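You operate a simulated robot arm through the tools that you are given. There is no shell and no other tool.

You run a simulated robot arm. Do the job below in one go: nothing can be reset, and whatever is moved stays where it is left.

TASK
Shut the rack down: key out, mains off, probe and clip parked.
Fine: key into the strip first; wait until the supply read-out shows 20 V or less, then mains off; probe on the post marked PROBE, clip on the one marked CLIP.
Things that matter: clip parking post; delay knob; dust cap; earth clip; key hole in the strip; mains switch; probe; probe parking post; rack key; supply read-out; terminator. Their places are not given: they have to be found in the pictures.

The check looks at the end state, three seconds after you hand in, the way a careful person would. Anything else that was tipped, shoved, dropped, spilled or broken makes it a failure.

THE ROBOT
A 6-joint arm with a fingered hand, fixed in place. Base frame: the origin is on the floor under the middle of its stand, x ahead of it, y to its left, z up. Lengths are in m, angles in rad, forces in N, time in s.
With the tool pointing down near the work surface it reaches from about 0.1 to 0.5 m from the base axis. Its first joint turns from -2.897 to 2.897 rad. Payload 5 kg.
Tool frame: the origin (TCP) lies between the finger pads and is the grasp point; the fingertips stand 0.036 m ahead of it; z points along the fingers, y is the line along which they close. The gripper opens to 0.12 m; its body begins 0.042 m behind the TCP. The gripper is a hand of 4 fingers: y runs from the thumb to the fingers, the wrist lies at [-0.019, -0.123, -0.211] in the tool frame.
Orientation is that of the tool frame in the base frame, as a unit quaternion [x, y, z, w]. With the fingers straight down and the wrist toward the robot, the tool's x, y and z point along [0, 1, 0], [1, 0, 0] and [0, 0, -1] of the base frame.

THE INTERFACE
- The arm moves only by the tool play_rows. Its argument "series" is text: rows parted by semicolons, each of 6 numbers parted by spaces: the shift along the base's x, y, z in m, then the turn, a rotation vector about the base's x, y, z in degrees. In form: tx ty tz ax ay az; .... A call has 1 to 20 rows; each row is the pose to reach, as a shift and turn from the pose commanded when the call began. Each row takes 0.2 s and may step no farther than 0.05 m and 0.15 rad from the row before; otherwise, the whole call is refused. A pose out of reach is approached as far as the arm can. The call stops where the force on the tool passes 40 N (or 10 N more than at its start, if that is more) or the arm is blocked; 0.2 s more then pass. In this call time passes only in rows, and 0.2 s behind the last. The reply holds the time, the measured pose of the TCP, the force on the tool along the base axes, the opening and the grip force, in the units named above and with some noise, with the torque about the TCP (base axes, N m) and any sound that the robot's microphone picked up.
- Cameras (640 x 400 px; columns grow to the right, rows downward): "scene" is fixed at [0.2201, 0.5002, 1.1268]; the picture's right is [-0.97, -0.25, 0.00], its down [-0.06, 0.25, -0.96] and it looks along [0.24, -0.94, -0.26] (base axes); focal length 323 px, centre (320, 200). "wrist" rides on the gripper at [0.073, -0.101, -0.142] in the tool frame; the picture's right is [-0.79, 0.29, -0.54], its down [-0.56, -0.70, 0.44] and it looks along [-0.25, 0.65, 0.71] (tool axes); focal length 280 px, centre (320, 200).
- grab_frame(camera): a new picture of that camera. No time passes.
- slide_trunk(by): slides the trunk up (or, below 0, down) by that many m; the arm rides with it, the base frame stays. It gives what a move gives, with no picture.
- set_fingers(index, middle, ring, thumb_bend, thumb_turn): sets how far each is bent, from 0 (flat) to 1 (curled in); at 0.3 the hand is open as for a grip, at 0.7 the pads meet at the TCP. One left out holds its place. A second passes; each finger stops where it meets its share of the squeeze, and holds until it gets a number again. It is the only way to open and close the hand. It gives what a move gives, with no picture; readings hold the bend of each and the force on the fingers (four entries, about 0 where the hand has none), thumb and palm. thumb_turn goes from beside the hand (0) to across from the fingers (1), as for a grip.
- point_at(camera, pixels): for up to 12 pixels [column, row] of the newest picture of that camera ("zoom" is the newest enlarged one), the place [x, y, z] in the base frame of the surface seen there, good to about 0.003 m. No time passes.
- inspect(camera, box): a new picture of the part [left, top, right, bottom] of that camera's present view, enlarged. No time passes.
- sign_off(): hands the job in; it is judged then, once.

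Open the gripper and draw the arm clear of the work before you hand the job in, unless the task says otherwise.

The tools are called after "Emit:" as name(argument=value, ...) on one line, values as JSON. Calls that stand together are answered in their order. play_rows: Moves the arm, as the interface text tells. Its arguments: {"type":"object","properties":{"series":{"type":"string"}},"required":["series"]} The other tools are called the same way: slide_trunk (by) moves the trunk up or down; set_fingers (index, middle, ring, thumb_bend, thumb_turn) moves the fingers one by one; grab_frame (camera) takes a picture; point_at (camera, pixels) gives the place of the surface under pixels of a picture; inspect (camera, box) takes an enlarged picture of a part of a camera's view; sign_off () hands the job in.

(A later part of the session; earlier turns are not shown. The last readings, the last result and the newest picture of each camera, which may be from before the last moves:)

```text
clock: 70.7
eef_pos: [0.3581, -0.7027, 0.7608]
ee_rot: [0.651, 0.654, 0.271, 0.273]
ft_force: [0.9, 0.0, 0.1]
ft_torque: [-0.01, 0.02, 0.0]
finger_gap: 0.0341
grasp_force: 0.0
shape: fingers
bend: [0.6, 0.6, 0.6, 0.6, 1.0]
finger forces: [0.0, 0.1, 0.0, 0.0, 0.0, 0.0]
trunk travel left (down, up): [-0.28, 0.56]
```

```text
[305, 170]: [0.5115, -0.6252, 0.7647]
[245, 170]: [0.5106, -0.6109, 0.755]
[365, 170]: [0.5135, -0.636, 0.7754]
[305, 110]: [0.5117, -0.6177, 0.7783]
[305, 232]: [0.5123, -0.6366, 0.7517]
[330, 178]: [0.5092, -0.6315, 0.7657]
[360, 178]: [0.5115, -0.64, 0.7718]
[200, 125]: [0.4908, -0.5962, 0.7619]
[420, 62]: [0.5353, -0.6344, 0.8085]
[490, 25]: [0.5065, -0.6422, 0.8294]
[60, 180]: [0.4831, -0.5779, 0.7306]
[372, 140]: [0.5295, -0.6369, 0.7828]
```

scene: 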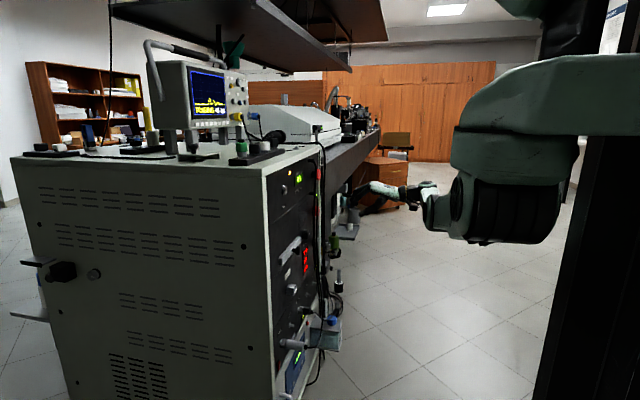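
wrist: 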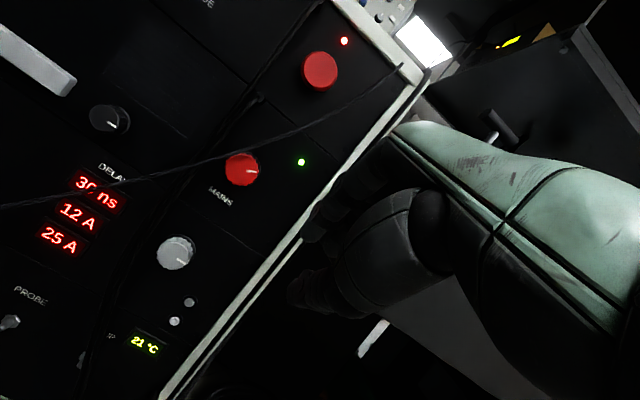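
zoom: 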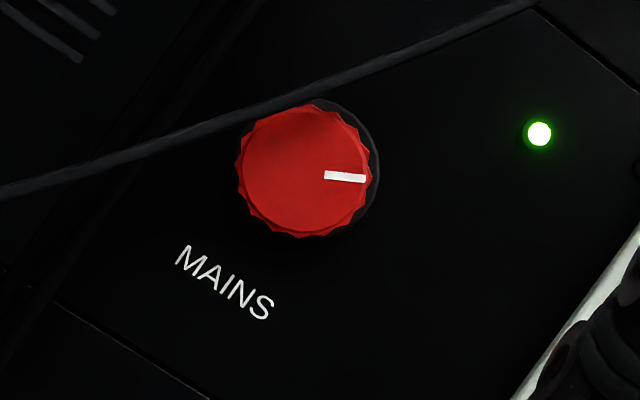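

The knob centre is about (0.511,-0.625,0.765), radius 18 mm, pointer ~25° above right; the cable passes ~22 mm from its axis on the upper left. I lower the trunk in steps while raising the arm so that the reach is comfortable, and tilt the hand to point forward.

Emit:
slide_trunk(by=-0.15)

Emit:
play_rows(series="0 0.02 0.02 0 -7.5 0; 0 0.04 0.05 0 -15 0; 0 0.06 0.08 0 -22.5 0; 0 0.07 0.11 0 -30 0; 0 0.075 0.14 0 -37.5 0; 0 0.075 0.155 0 -45 0")

Emit:
grab_frame(camera="scene")

Emit:
grab_frame(camera="wrist")

```text
clock: 72.5
eef_pos: [0.3592, -0.703, 0.6099]
ee_rot: [0.652, 0.654, 0.271, 0.273]
ft_force: [0.1, 0.0, 0.0]
ft_torque: [0.0, 0.0, -0.01]
finger_gap: 0.034
grasp_force: 0.0
shape: fingers
bend: [0.6, 0.6, 0.6, 0.6, 1.0]
finger forces: [0.0, 0.0, 0.0, 0.0, 0.0, 0.0]
trunk travel left (down, up): [-0.13, 0.71]
```

```text
clock: 73.8
eef_pos: [0.3585, -0.6292, 0.7636]
ee_rot: [0.498, 0.5, 0.5, 0.503]
ft_force: [0.7, 1.2, 0.3]
ft_torque: [0.01, 0.0, -0.01]
finger_gap: 0.0341
grasp_force: 0.2
shape: fingers
bend: [0.6, 0.6, 0.6, 0.6, 1.0]
finger forces: [0.1, 0.1, 0.0, 0.1, 0.1, 0.1]
trunk travel left (down, up): [-0.13, 0.71]
```

```text
taken
```

scene: 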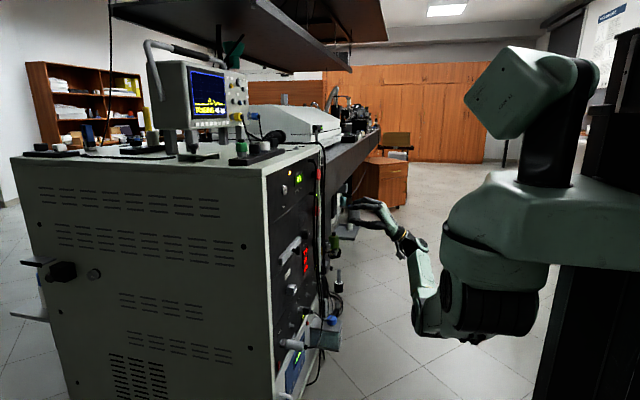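

```text
taken
```

wrist: 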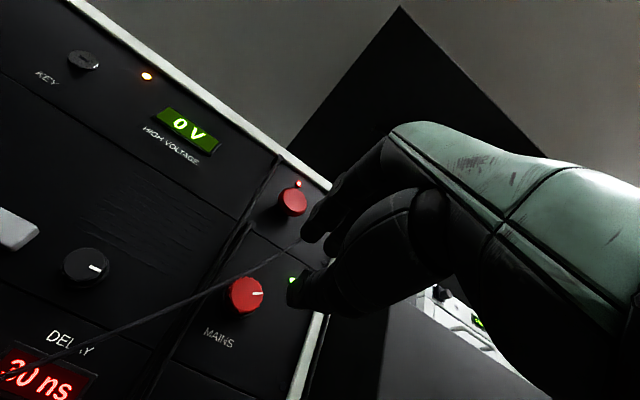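

The hand is in front of the knob at x≈0.36. I roll it +45° about x and open to a ~65 mm gap, staying back from the cable, then check the view.

Emit:
play_rows(series="0 0 0 7.5 0 0; 0 0 0 15 0 0; 0 0 0 22.5 0 0; 0 0.001 0 30 0 0; 0 0.002 0 37.5 0 0; 0 0.002 0 45 0 0; 0.02 0.002 0 45 0 0; 0.04 0.002 0 45 0 0")

Emit:
set_fingers(index=0.5, middle=0.5, ring=0.5, thumb_bend=0.5)

Emit:
grab_frame(camera="wrist")

Emit:
inspect(camera="scene", box=[295, 170, 385, 260])

```text
clock: 75.7
eef_pos: [0.3999, -0.6249, 0.7663]
ee_rot: [0.653, 0.27, 0.652, 0.273]
ft_force: [-0.8, 0.8, 0.3]
ft_torque: [0.01, -0.04, 0.01]
finger_gap: 0.0341
grasp_force: 0.0
shape: fingers
bend: [0.6, 0.6, 0.6, 0.6, 1.0]
finger forces: [0.0, 0.0, 0.0, 0.0, 0.0, 0.0]
trunk travel left (down, up): [-0.13, 0.71]
```

```text
clock: 76.7
eef_pos: [0.3985, -0.6244, 0.7654]
ee_rot: [0.653, 0.271, 0.653, 0.272]
ft_force: [1.3, 0.9, -0.2]
ft_torque: [-0.05, -0.02, 0.0]
finger_gap: 0.0634
grasp_force: 0.1
shape: fingers
bend: [0.5, 0.5, 0.5, 0.5, 1.0]
finger forces: [0.0, 0.0, 0.1, 0.0, 0.1, 0.1]
trunk travel left (down, up): [-0.13, 0.71]
```

```text
taken
```

wrist: 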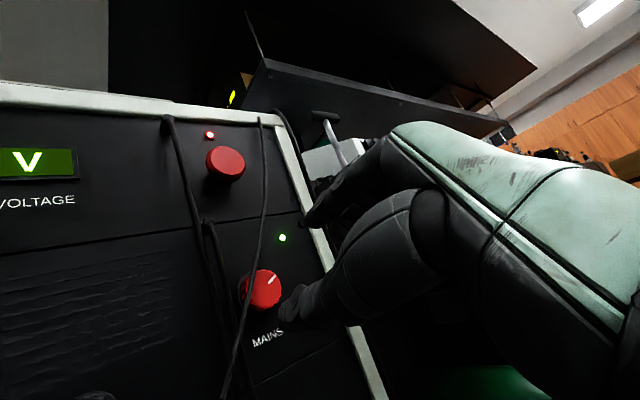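

```text
4.44 times, centred on (340, 215) of scene
```

zoom: 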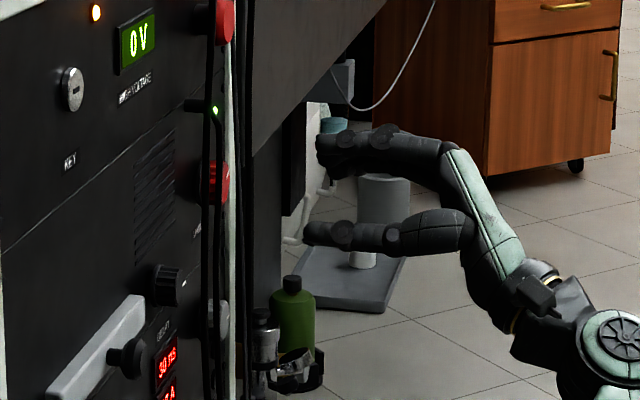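

The view is upright now: knob at (264,290), thin cable just left of it. I advance 6 cm toward the knob and check again.

Emit:
play_rows(series="0.02 -0.001 -0.001 0 0 0; 0.04 -0.002 -0.002 0 0 0; 0.06 -0.002 -0.002 0 0 0")

Emit:
grab_frame(camera="wrist")

Emit:
inspect(camera="scene", box=[295, 180, 355, 240])

```text
clock: 77.5
eef_pos: [0.4587, -0.6286, 0.7611]
ee_rot: [0.653, 0.271, 0.653, 0.272]
ft_force: [-0.4, -0.5, -0.3]
ft_torque: [0.01, -0.01, 0.01]
finger_gap: 0.0635
grasp_force: 0.1
shape: fingers
bend: [0.5, 0.5, 0.5, 0.5, 1.0]
finger forces: [0.1, 0.1, 0.0, 0.0, 0.1, 0.0]
trunk travel left (down, up): [-0.13, 0.71]
```

```text
taken
```

wrist: 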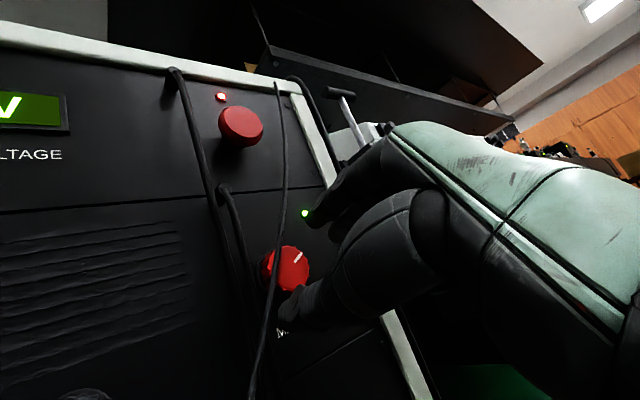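

```text
6.67 times, centred on (325, 210) of scene
```

zoom: 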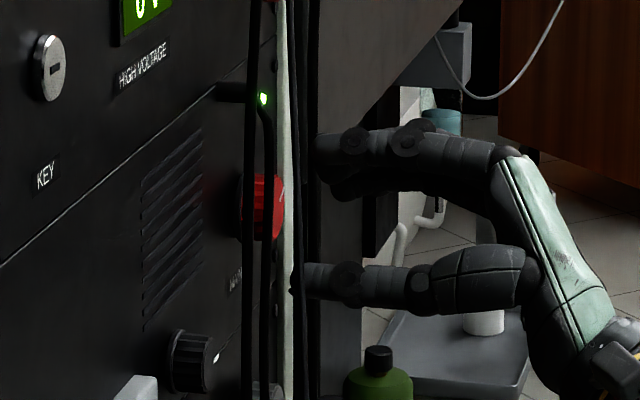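

Tips are at x≈0.495, cable to the left of both thumb and fingers. I shift +3.5 mm in y to centre on the knob and advance the last 29 mm.

Emit:
play_rows(series="0.005 0.0035 0.001 0 0 0; 0.015 0.0035 0.002 0 0 0; 0.024 0.0035 0.002 0 0 0; 0.029 0.0035 0.002 0 0 0")

Emit:
grab_frame(camera="wrist")

Emit:
inspect(camera="wrist", box=[240, 180, 360, 320])

Emit:
inspect(camera="scene", box=[300, 190, 350, 235])

```text
clock: 78.5
eef_pos: [0.4863, -0.6256, 0.7645]
ee_rot: [0.653, 0.27, 0.653, 0.273]
ft_force: [0.3, -0.5, -0.8]
ft_torque: [0.03, -0.02, 0.02]
finger_gap: 0.0635
grasp_force: 0.1
shape: fingers
bend: [0.5, 0.5, 0.5, 0.5, 1.0]
finger forces: [0.1, 0.0, 0.0, 0.0, 0.0, 0.0]
trunk travel left (down, up): [-0.13, 0.71]
```

```text
taken
```

wrist: 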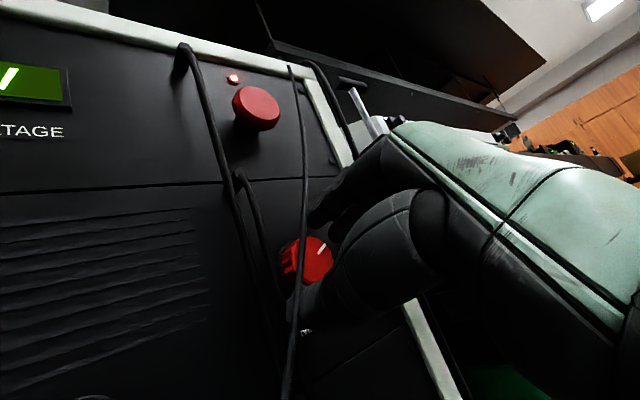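

```text
2.86 times, centred on (300, 250) of wrist
```

zoom: 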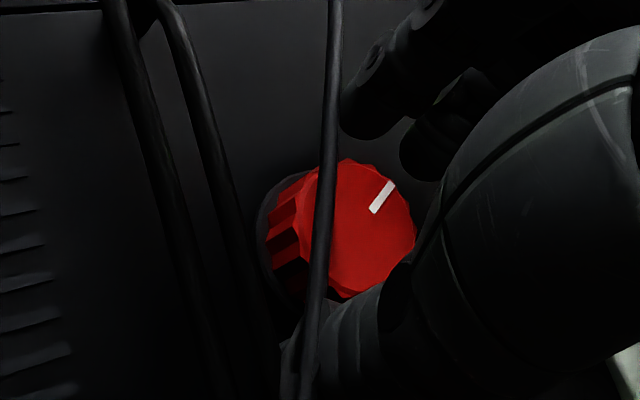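

```text
8.89 times, centred on (325, 212) of scene
```

zoom: 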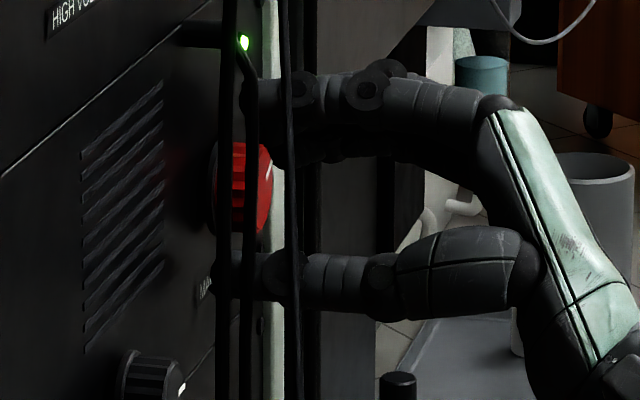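

Thumb and fingers straddle the knob. I close to grip it.

Emit:
set_fingers(index=0.75, middle=0.75, ring=0.6, thumb_bend=0.75)

Emit:
inspect(camera="wrist", box=[240, 180, 360, 320])

Emit:
inspect(camera="scene", box=[300, 190, 350, 235])

```text
clock: 79.5
eef_pos: [0.488, -0.6255, 0.7639]
ee_rot: [0.653, 0.271, 0.652, 0.274]
ft_force: [3.7, -6.0, 3.9]
ft_torque: [-0.02, -0.11, -0.19]
finger_gap: 0.036
grasp_force: 17.1
shape: fingers
bend: [0.6, 0.63, 0.6, 0.61, 1.0]
finger forces: [9.9, 9.5, 0.1, 0.0, 14.1, 0.0]
trunk travel left (down, up): [-0.13, 0.71]
```

```text
2.86 times, centred on (300, 250) of wrist
```

zoom: 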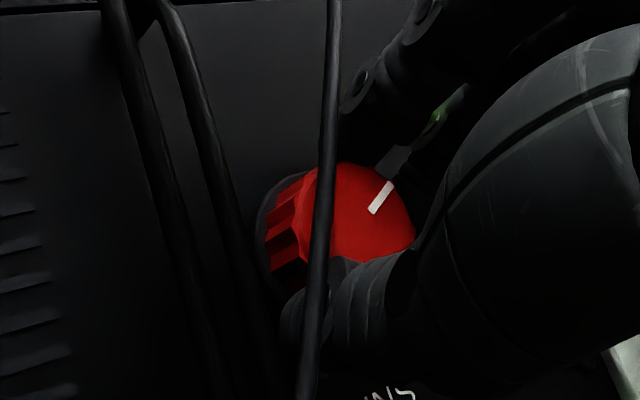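

```text
8.89 times, centred on (325, 212) of scene
```

zoom: 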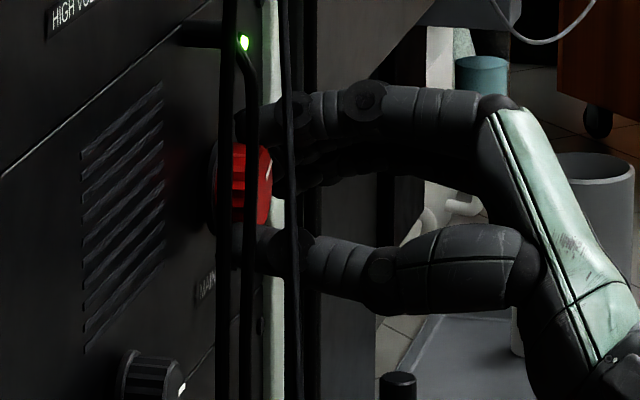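

The knob is gripped (gap 36 mm, 17 N). I turn counter-clockwise (−x) in small steps to −15° and check whether the pointer follows.

Emit:
play_rows(series="0 0 0 -5 0 0; 0 0 0 -10 0 0; 0 0 0 -15 0 0")

Emit:
inspect(camera="wrist", box=[240, 180, 360, 320])

```text
clock: 80.2
eef_pos: [0.4863, -0.6259, 0.7644]
ee_rot: [0.611, 0.355, 0.612, 0.356]
ft_force: [-0.8, -4.5, 1.0]
ft_torque: [0.01, -0.04, -0.17]
finger_gap: 0.036
grasp_force: 16.8
shape: fingers
bend: [0.6, 0.63, 0.6, 0.62, 1.0]
finger forces: [8.4, 9.4, 0.0, 0.1, 15.4, 0.1]
trunk travel left (down, up): [-0.13, 0.71]
```

```text
2.86 times, centred on (300, 250) of wrist
```

zoom: 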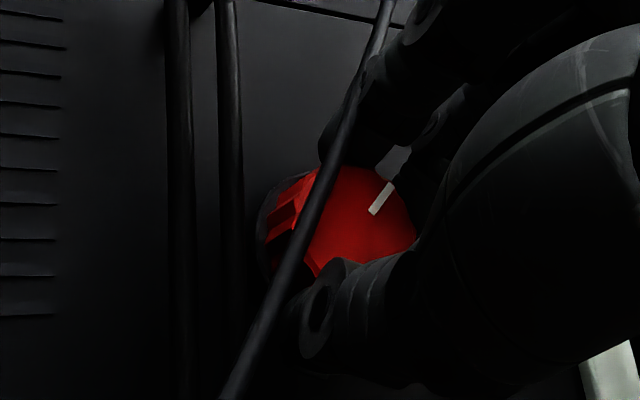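

The pointer turned with the hand and torque is low. I continue counter-clockwise to −50° total.

Emit:
play_rows(series="0 0 0 -6 0 0; 0 0 0 -12 0 0; 0 0 0 -18 0 0; 0 0 0 -24 0 0; 0 0 0 -30 0 0; 0 0 0 -35 0 0")

Emit:
inspect(camera="wrist", box=[240, 180, 360, 320])

Emit:
inspect(camera="scene", box=[275, 160, 355, 280])

```text
clock: 81.7
eef_pos: [0.4875, -0.6253, 0.7641]
ee_rot: [0.476, 0.521, 0.477, 0.523]
ft_force: [0.8, -7.8, 4.1]
ft_torque: [-0.01, -0.12, -0.13]
finger_gap: 0.0357
grasp_force: 17.8
shape: fingers
bend: [0.6, 0.63, 0.6, 0.62, 1.0]
finger forces: [8.3, 10.9, 0.0, 0.0, 15.2, 0.0]
trunk travel left (down, up): [-0.13, 0.71]
```

```text
2.86 times, centred on (300, 250) of wrist
```

zoom: 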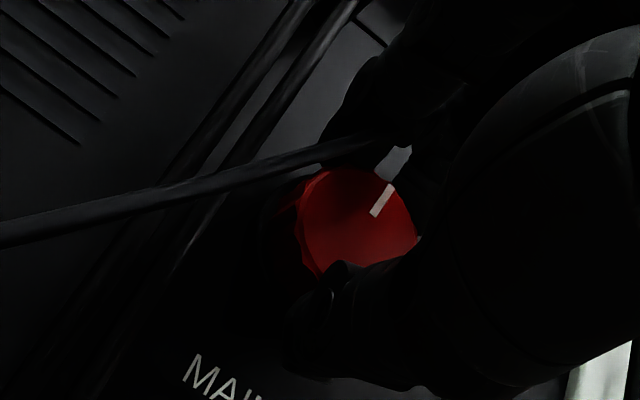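

```text
3.33 times, centred on (315, 220) of scene
```

zoom: 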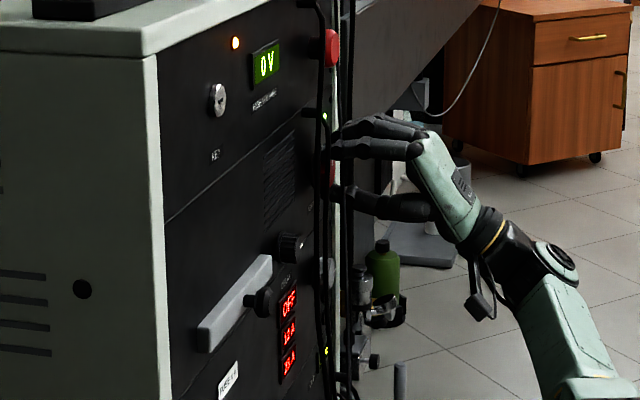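

The turn reached −50°; the top line of the red display seems to read "OFF" now. I zoom on the displays and the LED.

Emit:
inspect(camera="scene", box=[295, 235, 320, 275])

Emit:
inspect(camera="scene", box=[285, 160, 335, 215])

Emit:
grab_frame(camera="wrist")

```text
10.00 times, centred on (308, 255) of scene
```

zoom: 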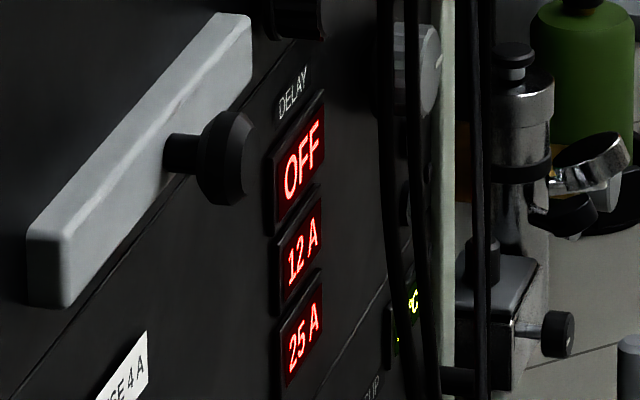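

```text
7.27 times, centred on (310, 188) of scene
```

zoom: 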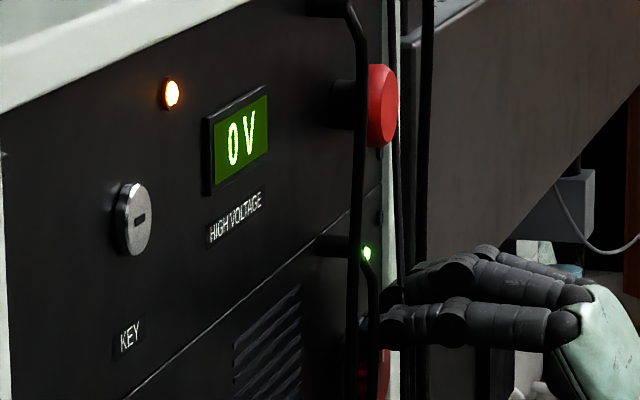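

```text
taken
```

wrist: 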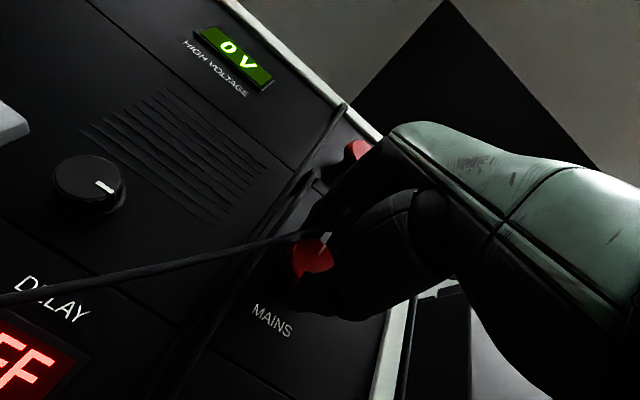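

The DELAY display now reads OFF, so the mains is going off. I keep turning to find the knob's end stop, watching torque.

Emit:
play_rows(series="0 0 0 -5 0 0; 0 0 0 -10 0 0; 0 0 0 -15 0 0")

Emit:
inspect(camera="wrist", box=[240, 180, 360, 320])

```text
clock: 82.5
eef_pos: [0.4865, -0.6257, 0.7656]
ee_rot: [0.404, 0.579, 0.404, 0.582]
ft_force: [5.3, -7.3, 7.8]
ft_torque: [0.21, -0.2, -0.24]
finger_gap: 0.0357
grasp_force: 17.4
shape: fingers
bend: [0.6, 0.64, 0.6, 0.62, 1.0]
finger forces: [9.3, 11.8, 0.1, 0.1, 13.7, 0.0]
trunk travel left (down, up): [-0.13, 0.71]
```

```text
2.86 times, centred on (300, 250) of wrist
```

zoom: 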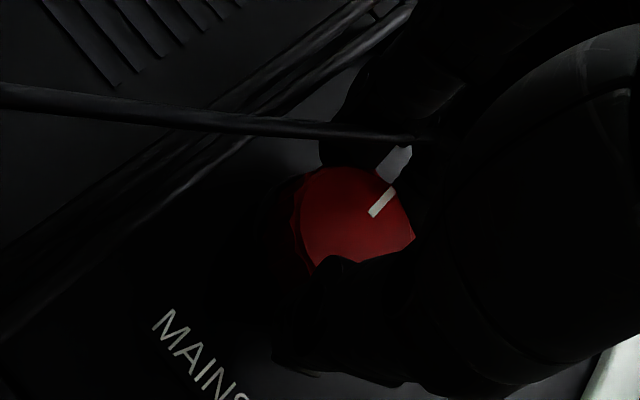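

The pointer now stands at 12 o'clock and the torque has risen (end stop) — mains is off. I release the knob.

Emit:
set_fingers(index=0.5, middle=0.5, ring=0.5, thumb_bend=0.5)

Emit:
play_rows(series="-0.01 0 0 0 0 0; -0.03 0 0 0 0 0; -0.06 0 0 0 0 0; -0.09 0 0 0 0 0; -0.11 0 0 0 0 0")

Emit:
grab_frame(camera="wrist")

Emit:
grab_frame(camera="scene")

```text
clock: 83.5
eef_pos: [0.4877, -0.6252, 0.7652]
ee_rot: [0.404, 0.579, 0.405, 0.58]
ft_force: [0.7, -0.4, 0.0]
ft_torque: [-0.02, -0.02, -0.01]
finger_gap: 0.0638
grasp_force: 0.0
shape: fingers
bend: [0.5, 0.5, 0.5, 0.5, 1.0]
finger forces: [0.0, 0.0, 0.1, 0.1, 0.0, 0.0]
trunk travel left (down, up): [-0.13, 0.71]
```

```text
clock: 84.7
eef_pos: [0.3786, -0.6257, 0.7675]
ee_rot: [0.403, 0.58, 0.406, 0.58]
ft_force: [-0.2, 0.2, 0.0]
ft_torque: [0.0, -0.02, -0.02]
finger_gap: 0.0638
grasp_force: 0.0
shape: fingers
bend: [0.5, 0.5, 0.5, 0.5, 1.0]
finger forces: [0.0, 0.0, 0.0, 0.0, 0.0, 0.1]
trunk travel left (down, up): [-0.13, 0.71]
```

```text
taken
```

wrist: 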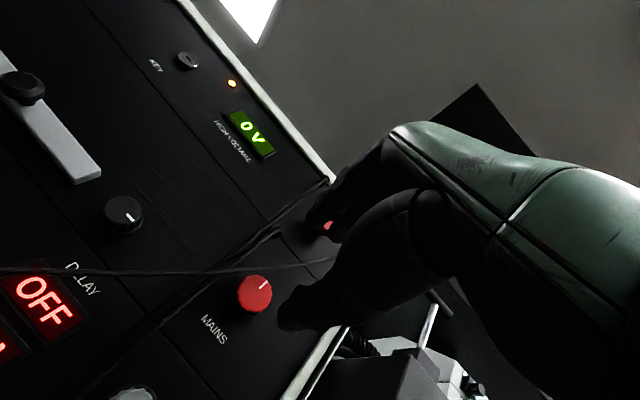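

```text
taken
```

scene: 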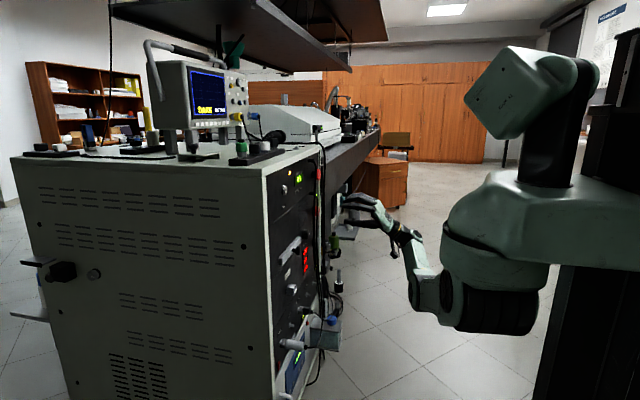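

Mains knob now points to 12 o'clock and the display shows OFF. Next the probe; I check the knob's final state and measure the box with the blue cap below the parking posts, since it limits the hand posture there.

Emit:
inspect(camera="wrist", box=[190, 250, 310, 350])

Emit:
inspect(camera="scene", box=[290, 290, 350, 360])

Emit:
point_at(camera="zoom", pixels=[[235, 130], [280, 205], [400, 225], [400, 120], [340, 200], [330, 160], [230, 210], [405, 190], [215, 170], [380, 340], [250, 310]])

```text
4.00 times, centred on (250, 300) of wrist
```

zoom: 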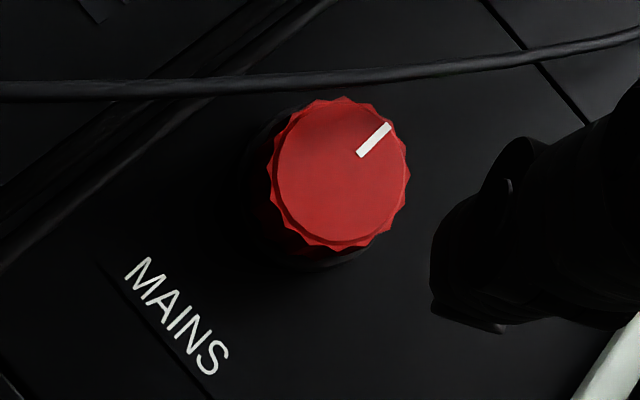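

```text
5.71 times, centred on (320, 325) of scene
```

zoom: 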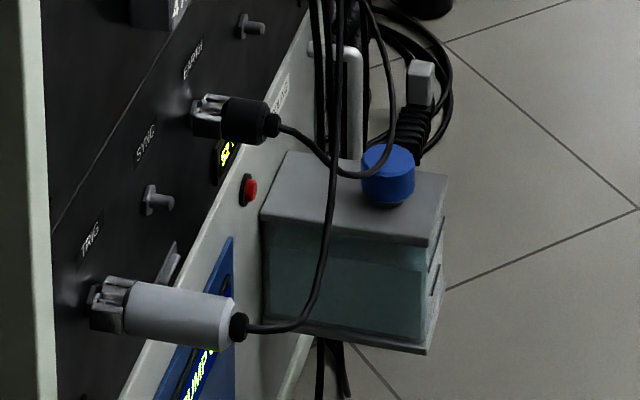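

```text
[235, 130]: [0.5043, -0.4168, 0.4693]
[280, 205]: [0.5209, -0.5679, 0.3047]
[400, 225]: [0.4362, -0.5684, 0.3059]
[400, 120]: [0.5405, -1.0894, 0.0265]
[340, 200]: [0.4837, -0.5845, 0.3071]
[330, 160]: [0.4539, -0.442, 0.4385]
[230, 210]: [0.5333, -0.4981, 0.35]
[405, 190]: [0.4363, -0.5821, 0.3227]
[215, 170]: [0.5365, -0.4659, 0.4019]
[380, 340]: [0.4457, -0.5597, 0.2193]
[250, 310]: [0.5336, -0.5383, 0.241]
```

The pointer is exactly at 12 o'clock. The box top is at z≈0.306; I measure the blue cap's height and the probe/clip body extents in this zoom.

Emit:
inspect(camera="scene", box=[292, 328, 336, 360])

Emit:
point_at(camera="zoom", pixels=[[180, 180], [220, 190], [270, 195], [320, 200], [370, 210], [400, 225], [110, 160], [90, 200], [150, 240], [410, 160], [470, 230], [350, 160]])

Emit:
inspect(camera="scene", box=[318, 300, 366, 335])

Emit:
point_at(camera="zoom", pixels=[[270, 220], [290, 210], [310, 200], [290, 260], [250, 240], [330, 215]])

```text
12.50 times, centred on (314, 344) of scene
```

zoom: 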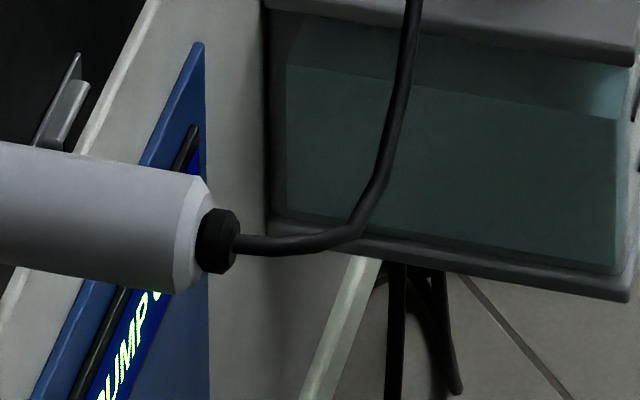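

```text
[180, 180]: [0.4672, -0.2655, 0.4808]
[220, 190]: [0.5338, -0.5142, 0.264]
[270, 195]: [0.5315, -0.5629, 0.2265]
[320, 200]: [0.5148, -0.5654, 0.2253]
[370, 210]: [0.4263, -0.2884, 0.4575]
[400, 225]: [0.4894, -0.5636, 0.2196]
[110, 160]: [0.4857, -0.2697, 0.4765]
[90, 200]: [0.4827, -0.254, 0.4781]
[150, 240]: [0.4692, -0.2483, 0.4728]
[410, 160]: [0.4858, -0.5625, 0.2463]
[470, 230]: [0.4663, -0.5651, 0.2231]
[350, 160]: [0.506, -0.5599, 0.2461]
```

```text
11.43 times, centred on (342, 318) of scene
```

zoom: 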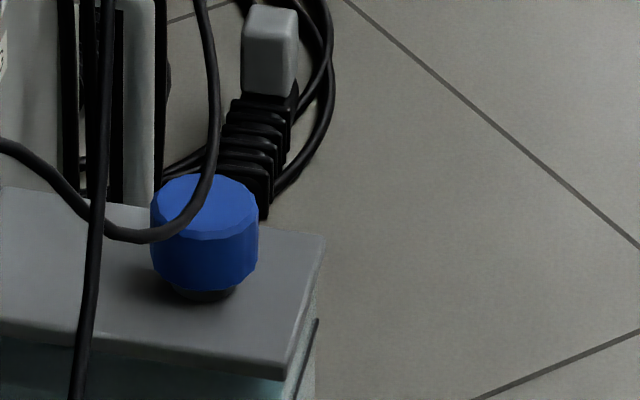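

```text
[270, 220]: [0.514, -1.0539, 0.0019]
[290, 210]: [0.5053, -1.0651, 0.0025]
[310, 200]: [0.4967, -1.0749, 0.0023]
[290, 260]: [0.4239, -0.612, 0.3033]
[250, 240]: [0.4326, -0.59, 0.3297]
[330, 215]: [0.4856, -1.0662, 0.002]
```

The cap is low (z≈0.34), so the thumb-below posture fits. I retract, roll back +20°, and travel left at this height toward y≈−0.26.

Emit:
play_rows(series="-0.02 0 0 5 0 0; -0.04 0.02 0 10 0 0; -0.04 0.06 0 15 0 0; -0.04 0.10 0 20 0 0; -0.04 0.145 0 20 0 0; -0.04 0.19 0 20 0 0; -0.04 0.235 0 20 0 0; -0.04 0.28 0 20 0 0; -0.04 0.32 0 20 0 0; -0.04 0.355 0 20 0 0")

Emit:
slide_trunk(by=-0.13)

Emit:
grab_frame(camera="scene")

```text
clock: 86.8
eef_pos: [0.3378, -0.2691, 0.7676]
ee_rot: [0.498, 0.501, 0.5, 0.502]
ft_force: [-0.1, -0.6, 0.9]
ft_torque: [0.01, 0.03, 0.02]
finger_gap: 0.0638
grasp_force: 0.0
shape: fingers
bend: [0.5, 0.5, 0.5, 0.5, 1.0]
finger forces: [0.1, 0.1, 0.0, 0.0, 0.1, 0.0]
trunk travel left (down, up): [-0.13, 0.71]
```

```text
clock: 88.4
eef_pos: [0.3388, -0.2699, 0.6382]
ee_rot: [0.499, 0.5, 0.499, 0.502]
ft_force: [1.0, -0.7, -0.2]
ft_torque: [0.01, 0.01, -0.01]
finger_gap: 0.0636
grasp_force: 0.0
shape: fingers
bend: [0.5, 0.5, 0.5, 0.5, 1.0]
finger forces: [0.0, 0.0, 0.0, 0.0, 0.0, 0.1]
trunk travel left (down, up): [0.0, 0.84]
```

```text
taken
```

scene: 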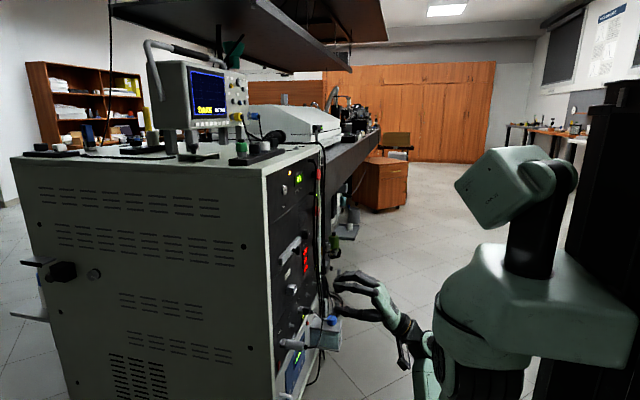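

Now I lower the hand to the probe's level (z≈0.467) while still at x≈0.34.

Emit:
play_rows(series="0 0.003 -0.04 0 0 0; 0 0.006 -0.08 0 0 0; 0 0.009 -0.12 0 0 0; 0 0.009 -0.15 0 0 0; 0 0.009 -0.171 0 0 0")

Emit:
inspect(camera="scene", box=[270, 290, 380, 390])

Emit:
grab_frame(camera="wrist")

```text
clock: 89.6
eef_pos: [0.3376, -0.259, 0.4702]
ee_rot: [0.495, 0.503, 0.499, 0.503]
ft_force: [-0.5, 0.1, -0.8]
ft_torque: [0.01, 0.0, 0.0]
finger_gap: 0.0639
grasp_force: 0.1
shape: fingers
bend: [0.5, 0.5, 0.5, 0.5, 1.0]
finger forces: [0.0, 0.1, 0.0, 0.0, 0.0, 0.1]
trunk travel left (down, up): [0.0, 0.84]
```

```text
4.00 times, centred on (325, 340) of scene
```

zoom: 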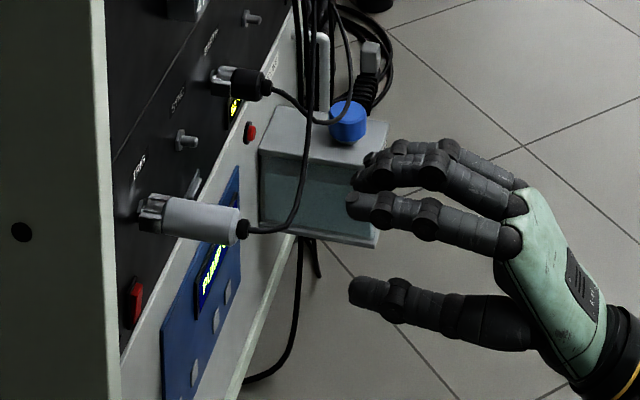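

```text
taken
```

wrist: 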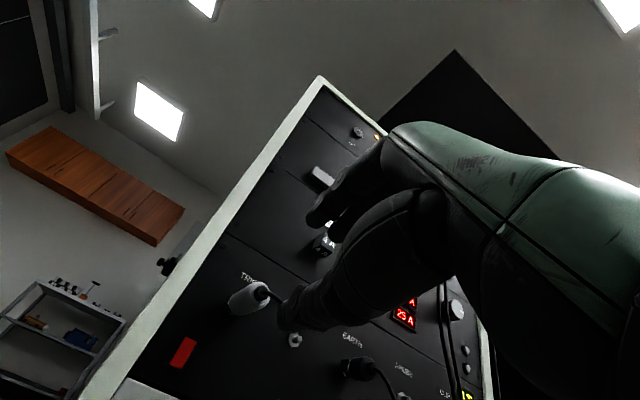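

The hand is level with the probe. I zoom on the wrist view to measure the probe's tail and axis in tool coordinates.

Emit:
inspect(camera="wrist", box=[215, 265, 305, 325])

Emit:
point_at(camera="wrist", pixels=[[262, 290], [250, 285], [245, 300], [235, 300], [240, 310], [250, 310], [232, 290]])

```text
6.67 times, centred on (260, 295) of wrist
```

zoom: 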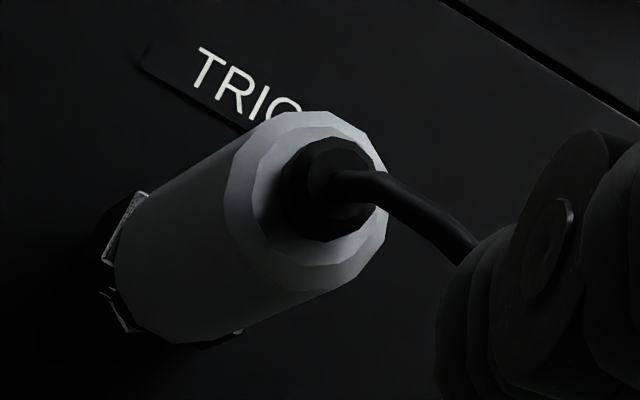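

```text
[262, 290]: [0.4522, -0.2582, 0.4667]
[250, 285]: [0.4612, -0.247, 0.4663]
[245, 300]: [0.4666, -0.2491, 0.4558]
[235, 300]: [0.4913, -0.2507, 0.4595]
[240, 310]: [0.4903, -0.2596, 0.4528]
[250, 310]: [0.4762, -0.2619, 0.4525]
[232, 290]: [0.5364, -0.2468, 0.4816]
```

The probe axis is at about y≈−0.260, z≈0.465. I lower 5 mm and advance 0.13 m in +x so the fingertips reach x≈0.504 around the probe body.

Emit:
play_rows(series="0.02 -0.001 -0.005 0 0 0; 0.05 -0.001 -0.005 0 0 0; 0.08 -0.001 -0.005 0 0 0; 0.10 -0.001 -0.005 0 0 0; 0.115 -0.001 -0.005 0 0 0; 0.13 -0.001 -0.005 0 0 0")

Emit:
inspect(camera="scene", box=[270, 310, 350, 380])

Emit:
inspect(camera="wrist", box=[230, 180, 380, 330])

```text
clock: 91.0
eef_pos: [0.4619, -0.2567, 0.4726]
ee_rot: [0.496, 0.499, 0.5, 0.506]
ft_force: [-0.8, -0.6, -0.2]
ft_torque: [0.0, -0.01, 0.02]
finger_gap: 0.0636
grasp_force: 0.0
shape: fingers
bend: [0.5, 0.5, 0.5, 0.5, 1.0]
finger forces: [0.1, 0.0, 0.1, 0.0, 0.0, 0.0]
trunk travel left (down, up): [0.0, 0.84]
```

```text
5.71 times, centred on (310, 345) of scene
```

zoom: 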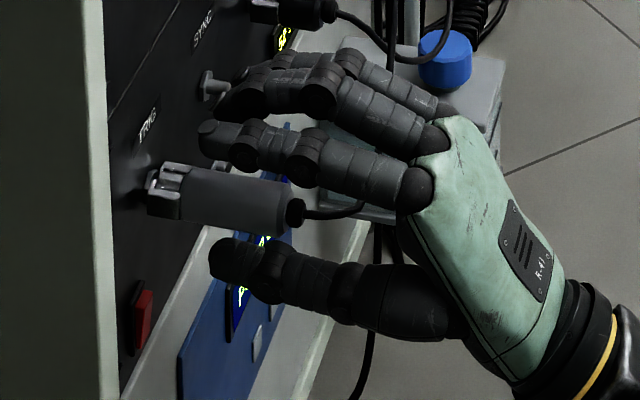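

```text
2.67 times, centred on (305, 255) of wrist
```

zoom: 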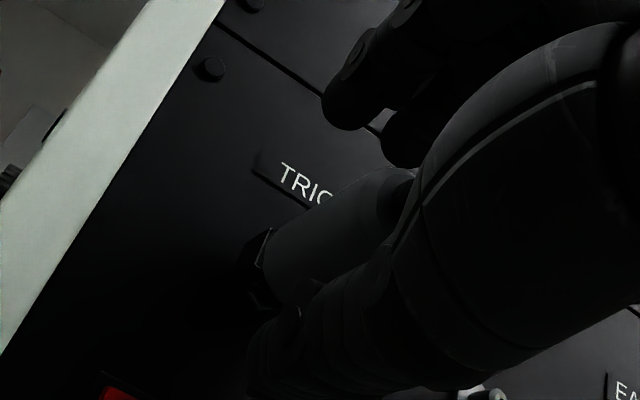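

The fingers straddle the probe; the TCP reads ~7 mm high (thumb gap smaller). I lower 6 mm and advance 4 mm, then re-check.

Emit:
play_rows(series="0.002 -0.001 -0.003 0 0 0; 0.004 -0.002 -0.006 0 0 0")

Emit:
inspect(camera="scene", box=[270, 310, 350, 380])

```text
clock: 91.6
eef_pos: [0.4665, -0.2572, 0.4684]
ee_rot: [0.495, 0.499, 0.5, 0.506]
ft_force: [-0.9, 1.4, -0.1]
ft_torque: [0.01, -0.01, -0.04]
finger_gap: 0.0638
grasp_force: 0.0
shape: fingers
bend: [0.5, 0.5, 0.5, 0.5, 1.0]
finger forces: [0.0, 0.0, 0.0, 0.1, 0.0, 0.1]
trunk travel left (down, up): [0.0, 0.84]
```

```text
5.71 times, centred on (310, 345) of scene
```

zoom: 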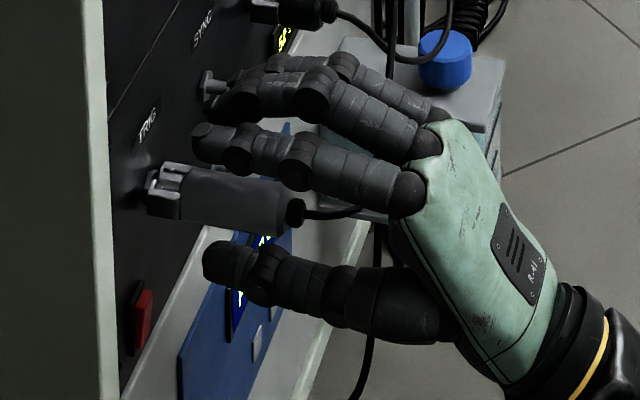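

Alignment is good now. I close index, middle and thumb on the probe body, leaving the ring finger half open.

Emit:
set_fingers(index=0.8, middle=0.8, ring=0.55, thumb_bend=0.8)

Emit:
inspect(camera="scene", box=[270, 310, 350, 380])

Emit:
inspect(camera="wrist", box=[230, 180, 380, 330])

```text
clock: 92.6
eef_pos: [0.4666, -0.2568, 0.4677]
ee_rot: [0.495, 0.5, 0.5, 0.505]
ft_force: [4.4, -3.4, -7.1]
ft_torque: [0.02, 0.25, -0.13]
finger_gap: 0.0207
grasp_force: 20.2
shape: fingers
bend: [0.71, 0.67, 0.55, 0.64, 1.0]
finger forces: [6.9, 9.5, 0.0, 0.0, 23.5, 0.0]
trunk travel left (down, up): [0.0, 0.84]
```

```text
5.71 times, centred on (310, 345) of scene
```

zoom: 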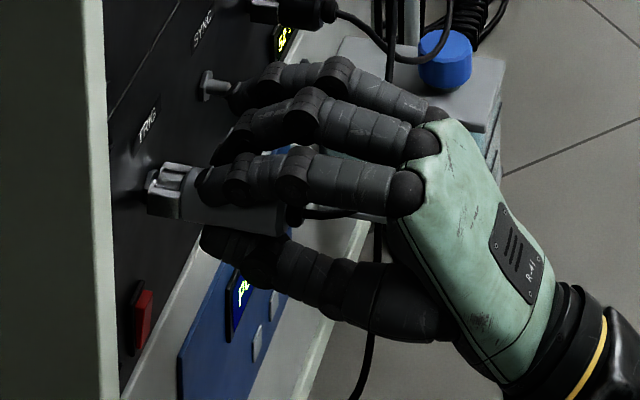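

```text
2.67 times, centred on (305, 255) of wrist
```

zoom: 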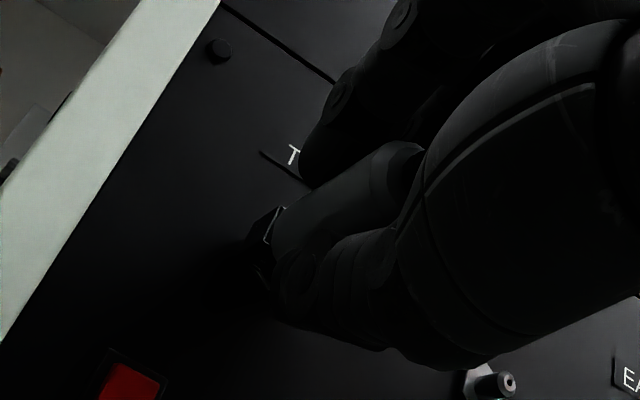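

The probe is held three-point by index, middle and thumb (20 N). I pull straight back in −x in small steps.

Emit:
play_rows(series="-0.004 0 0 0 0 0; -0.008 0 0 0 0 0; -0.012 0 0 0 0 0; -0.018 0 0 0 0 0")

Emit:
inspect(camera="scene", box=[270, 310, 350, 380])

```text
clock: 93.6
eef_pos: [0.4543, -0.262, 0.4725]
ee_rot: [0.487, 0.505, 0.497, 0.509]
ft_force: [4.1, 7.7, -20.0]
ft_torque: [0.02, 0.79, 0.22]
finger_gap: 0.0212
grasp_force: 21.1
shape: fingers
bend: [0.71, 0.71, 0.55, 0.64, 0.98]
finger forces: [5.8, 4.8, 0.1, 0.0, 30.3, 0.0]
trunk travel left (down, up): [0.0, 0.84]
```

```text
5.71 times, centred on (310, 345) of scene
```

zoom: 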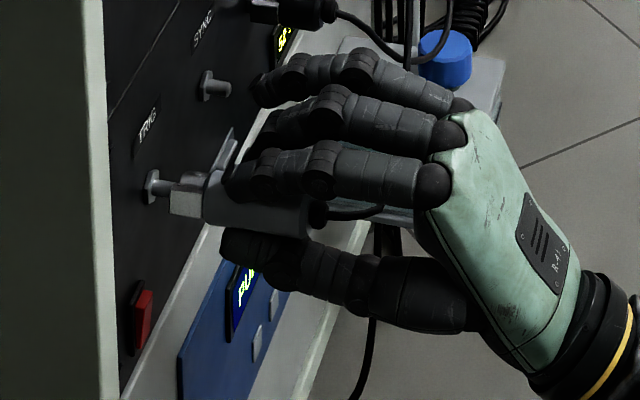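

The jaws have come most of the way along the pin, but there is −20 N in z. I let it settle with a no-op and re-read before continuing.

Emit:
play_rows(series="0 0 0 0 0 0; 0 0 0 0 0 0")

Emit:
inspect(camera="scene", box=[282, 325, 322, 360])

```text
clock: 94.2
eef_pos: [0.4534, -0.2632, 0.472]
ee_rot: [0.489, 0.503, 0.497, 0.51]
ft_force: [2.5, 10.7, -21.5]
ft_torque: [0.06, 0.77, 0.26]
finger_gap: 0.0212
grasp_force: 19.3
shape: fingers
bend: [0.71, 0.72, 0.55, 0.64, 0.97]
finger forces: [5.5, 3.7, 0.0, 0.0, 29.8, 0.0]
trunk travel left (down, up): [0.0, 0.84]
```

```text
11.43 times, centred on (302, 342) of scene
```

zoom: 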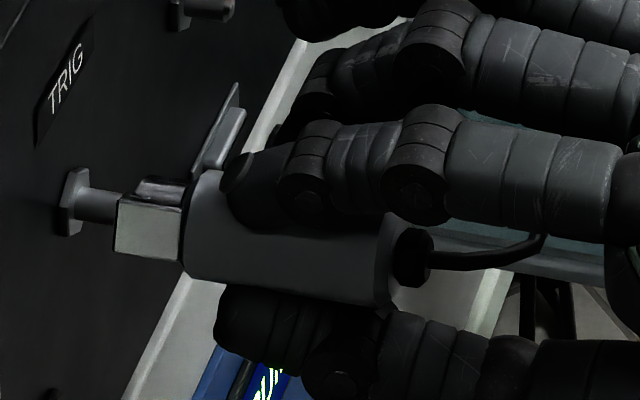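

The hand sits ~5 mm high and ~4 mm right of the pin axis, stressing the jaws. I correct +4 mm y, −5 mm z, then continue pulling out.

Emit:
play_rows(series="0 0.002 -0.003 0 0 0; 0 0.004 -0.006 0 0 0; -0.004 0.004 -0.006 0 0 0; -0.008 0.004 -0.006 0 0 0")

Emit:
inspect(camera="scene", box=[282, 325, 322, 360])

```text
clock: 95.2
eef_pos: [0.4472, -0.2629, 0.4744]
ee_rot: [0.482, 0.505, 0.495, 0.517]
ft_force: [-0.2, 0.0, -0.5]
ft_torque: [-0.01, 0.0, 0.01]
finger_gap: 0.0206
grasp_force: 22.6
shape: fingers
bend: [0.71, 0.71, 0.55, 0.66, 0.98]
finger forces: [11.4, 11.7, 0.0, 0.0, 22.3, 0.0]
trunk travel left (down, up): [0.0, 0.84]
```

```text
11.43 times, centred on (302, 342) of scene
```

zoom: 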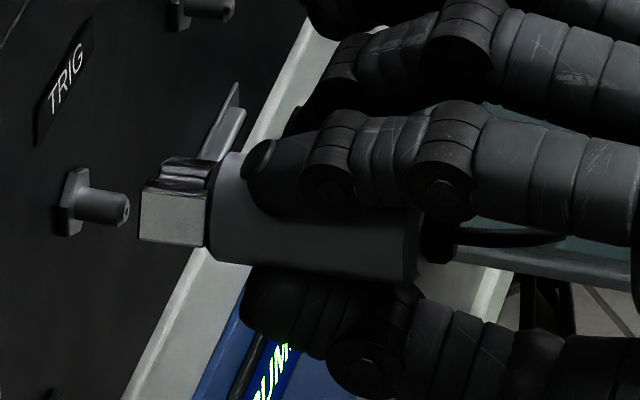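

The probe is off TRIG and firmly held. I retract 5 cm, then raise with the trunk by 0.1 m so it passes above the earth clip on the way right.

Emit:
play_rows(series="-0.02 0 0 0 0 0; -0.04 0 0 0 0 0; -0.055 0 0 0 0 0")

Emit:
slide_trunk(by=0.1)

Emit:
inspect(camera="scene", box=[275, 280, 375, 380])

Emit:
grab_frame(camera="wrist")

```text
clock: 96.0
eef_pos: [0.3931, -0.2651, 0.4702]
ee_rot: [0.484, 0.506, 0.492, 0.517]
ft_force: [0.3, 0.4, -0.1]
ft_torque: [0.03, 0.03, 0.01]
finger_gap: 0.0203
grasp_force: 22.8
shape: fingers
bend: [0.71, 0.71, 0.55, 0.66, 0.98]
finger forces: [11.4, 11.9, 0.0, 0.1, 22.1, 0.0]
trunk travel left (down, up): [0.0, 0.84]
```

```text
clock: 97.4
eef_pos: [0.3925, -0.2616, 0.5485]
ee_rot: [0.498, 0.5, 0.499, 0.503]
ft_force: [0.1, 0.1, -0.4]
ft_torque: [0.01, 0.01, -0.04]
finger_gap: 0.0205
grasp_force: 22.7
shape: fingers
bend: [0.71, 0.71, 0.55, 0.66, 0.98]
finger forces: [11.5, 12.1, 0.1, 0.0, 22.3, 0.1]
trunk travel left (down, up): [-0.1, 0.74]
```

```text
4.00 times, centred on (325, 330) of scene
```

zoom: 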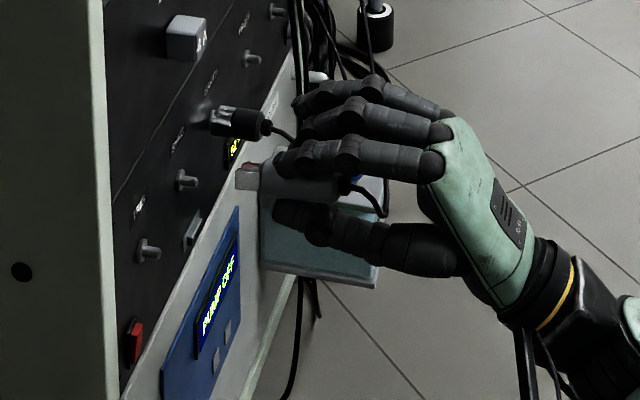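

```text
taken
```

wrist: 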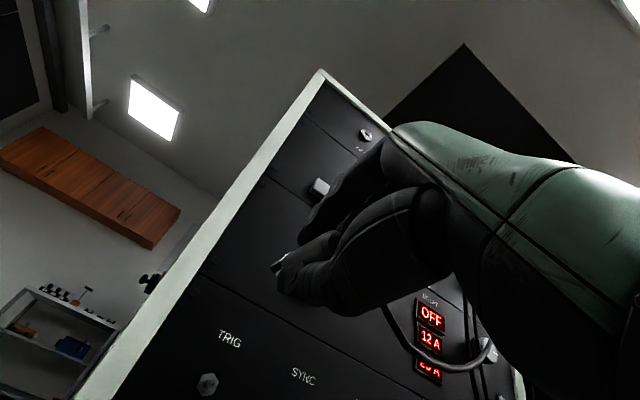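

With the trunk 0.1 m up the arm tracks the commanded pose accurately again. I move right 0.27 m to the PROBE post's column at this height.

Emit:
play_rows(series="0 -0.04 0 0 0 0; 0 -0.08 0 0 0 0; 0 -0.12 0 0 0 0; 0 -0.16 0 0 0 0; 0 -0.20 0 0 0 0; 0 -0.24 0 0 0 0; 0 -0.27 0 0 0 0")

Emit:
grab_frame(camera="wrist")

Emit:
inspect(camera="scene", box=[285, 250, 385, 350])

```text
clock: 99.0
eef_pos: [0.3915, -0.5302, 0.5479]
ee_rot: [0.498, 0.5, 0.499, 0.503]
ft_force: [0.3, -0.1, 0.0]
ft_torque: [0.02, 0.02, -0.03]
finger_gap: 0.0204
grasp_force: 23.0
shape: fingers
bend: [0.71, 0.71, 0.55, 0.66, 0.98]
finger forces: [11.4, 12.6, 0.0, 0.0, 22.1, 0.0]
trunk travel left (down, up): [-0.1, 0.74]
```

```text
taken
```

wrist: 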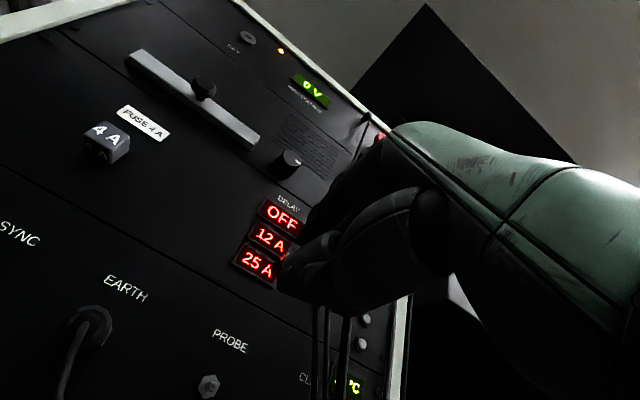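

```text
4.00 times, centred on (335, 300) of scene
```

zoom: 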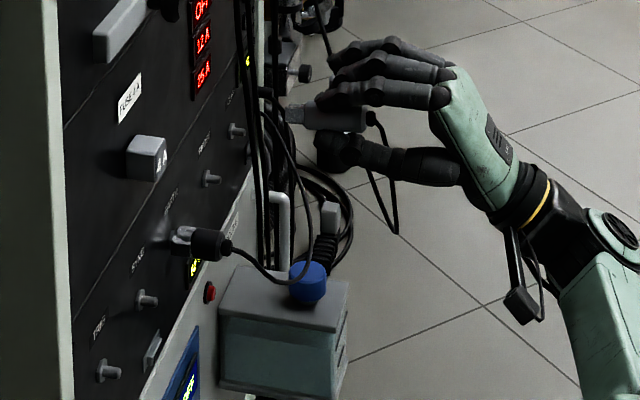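

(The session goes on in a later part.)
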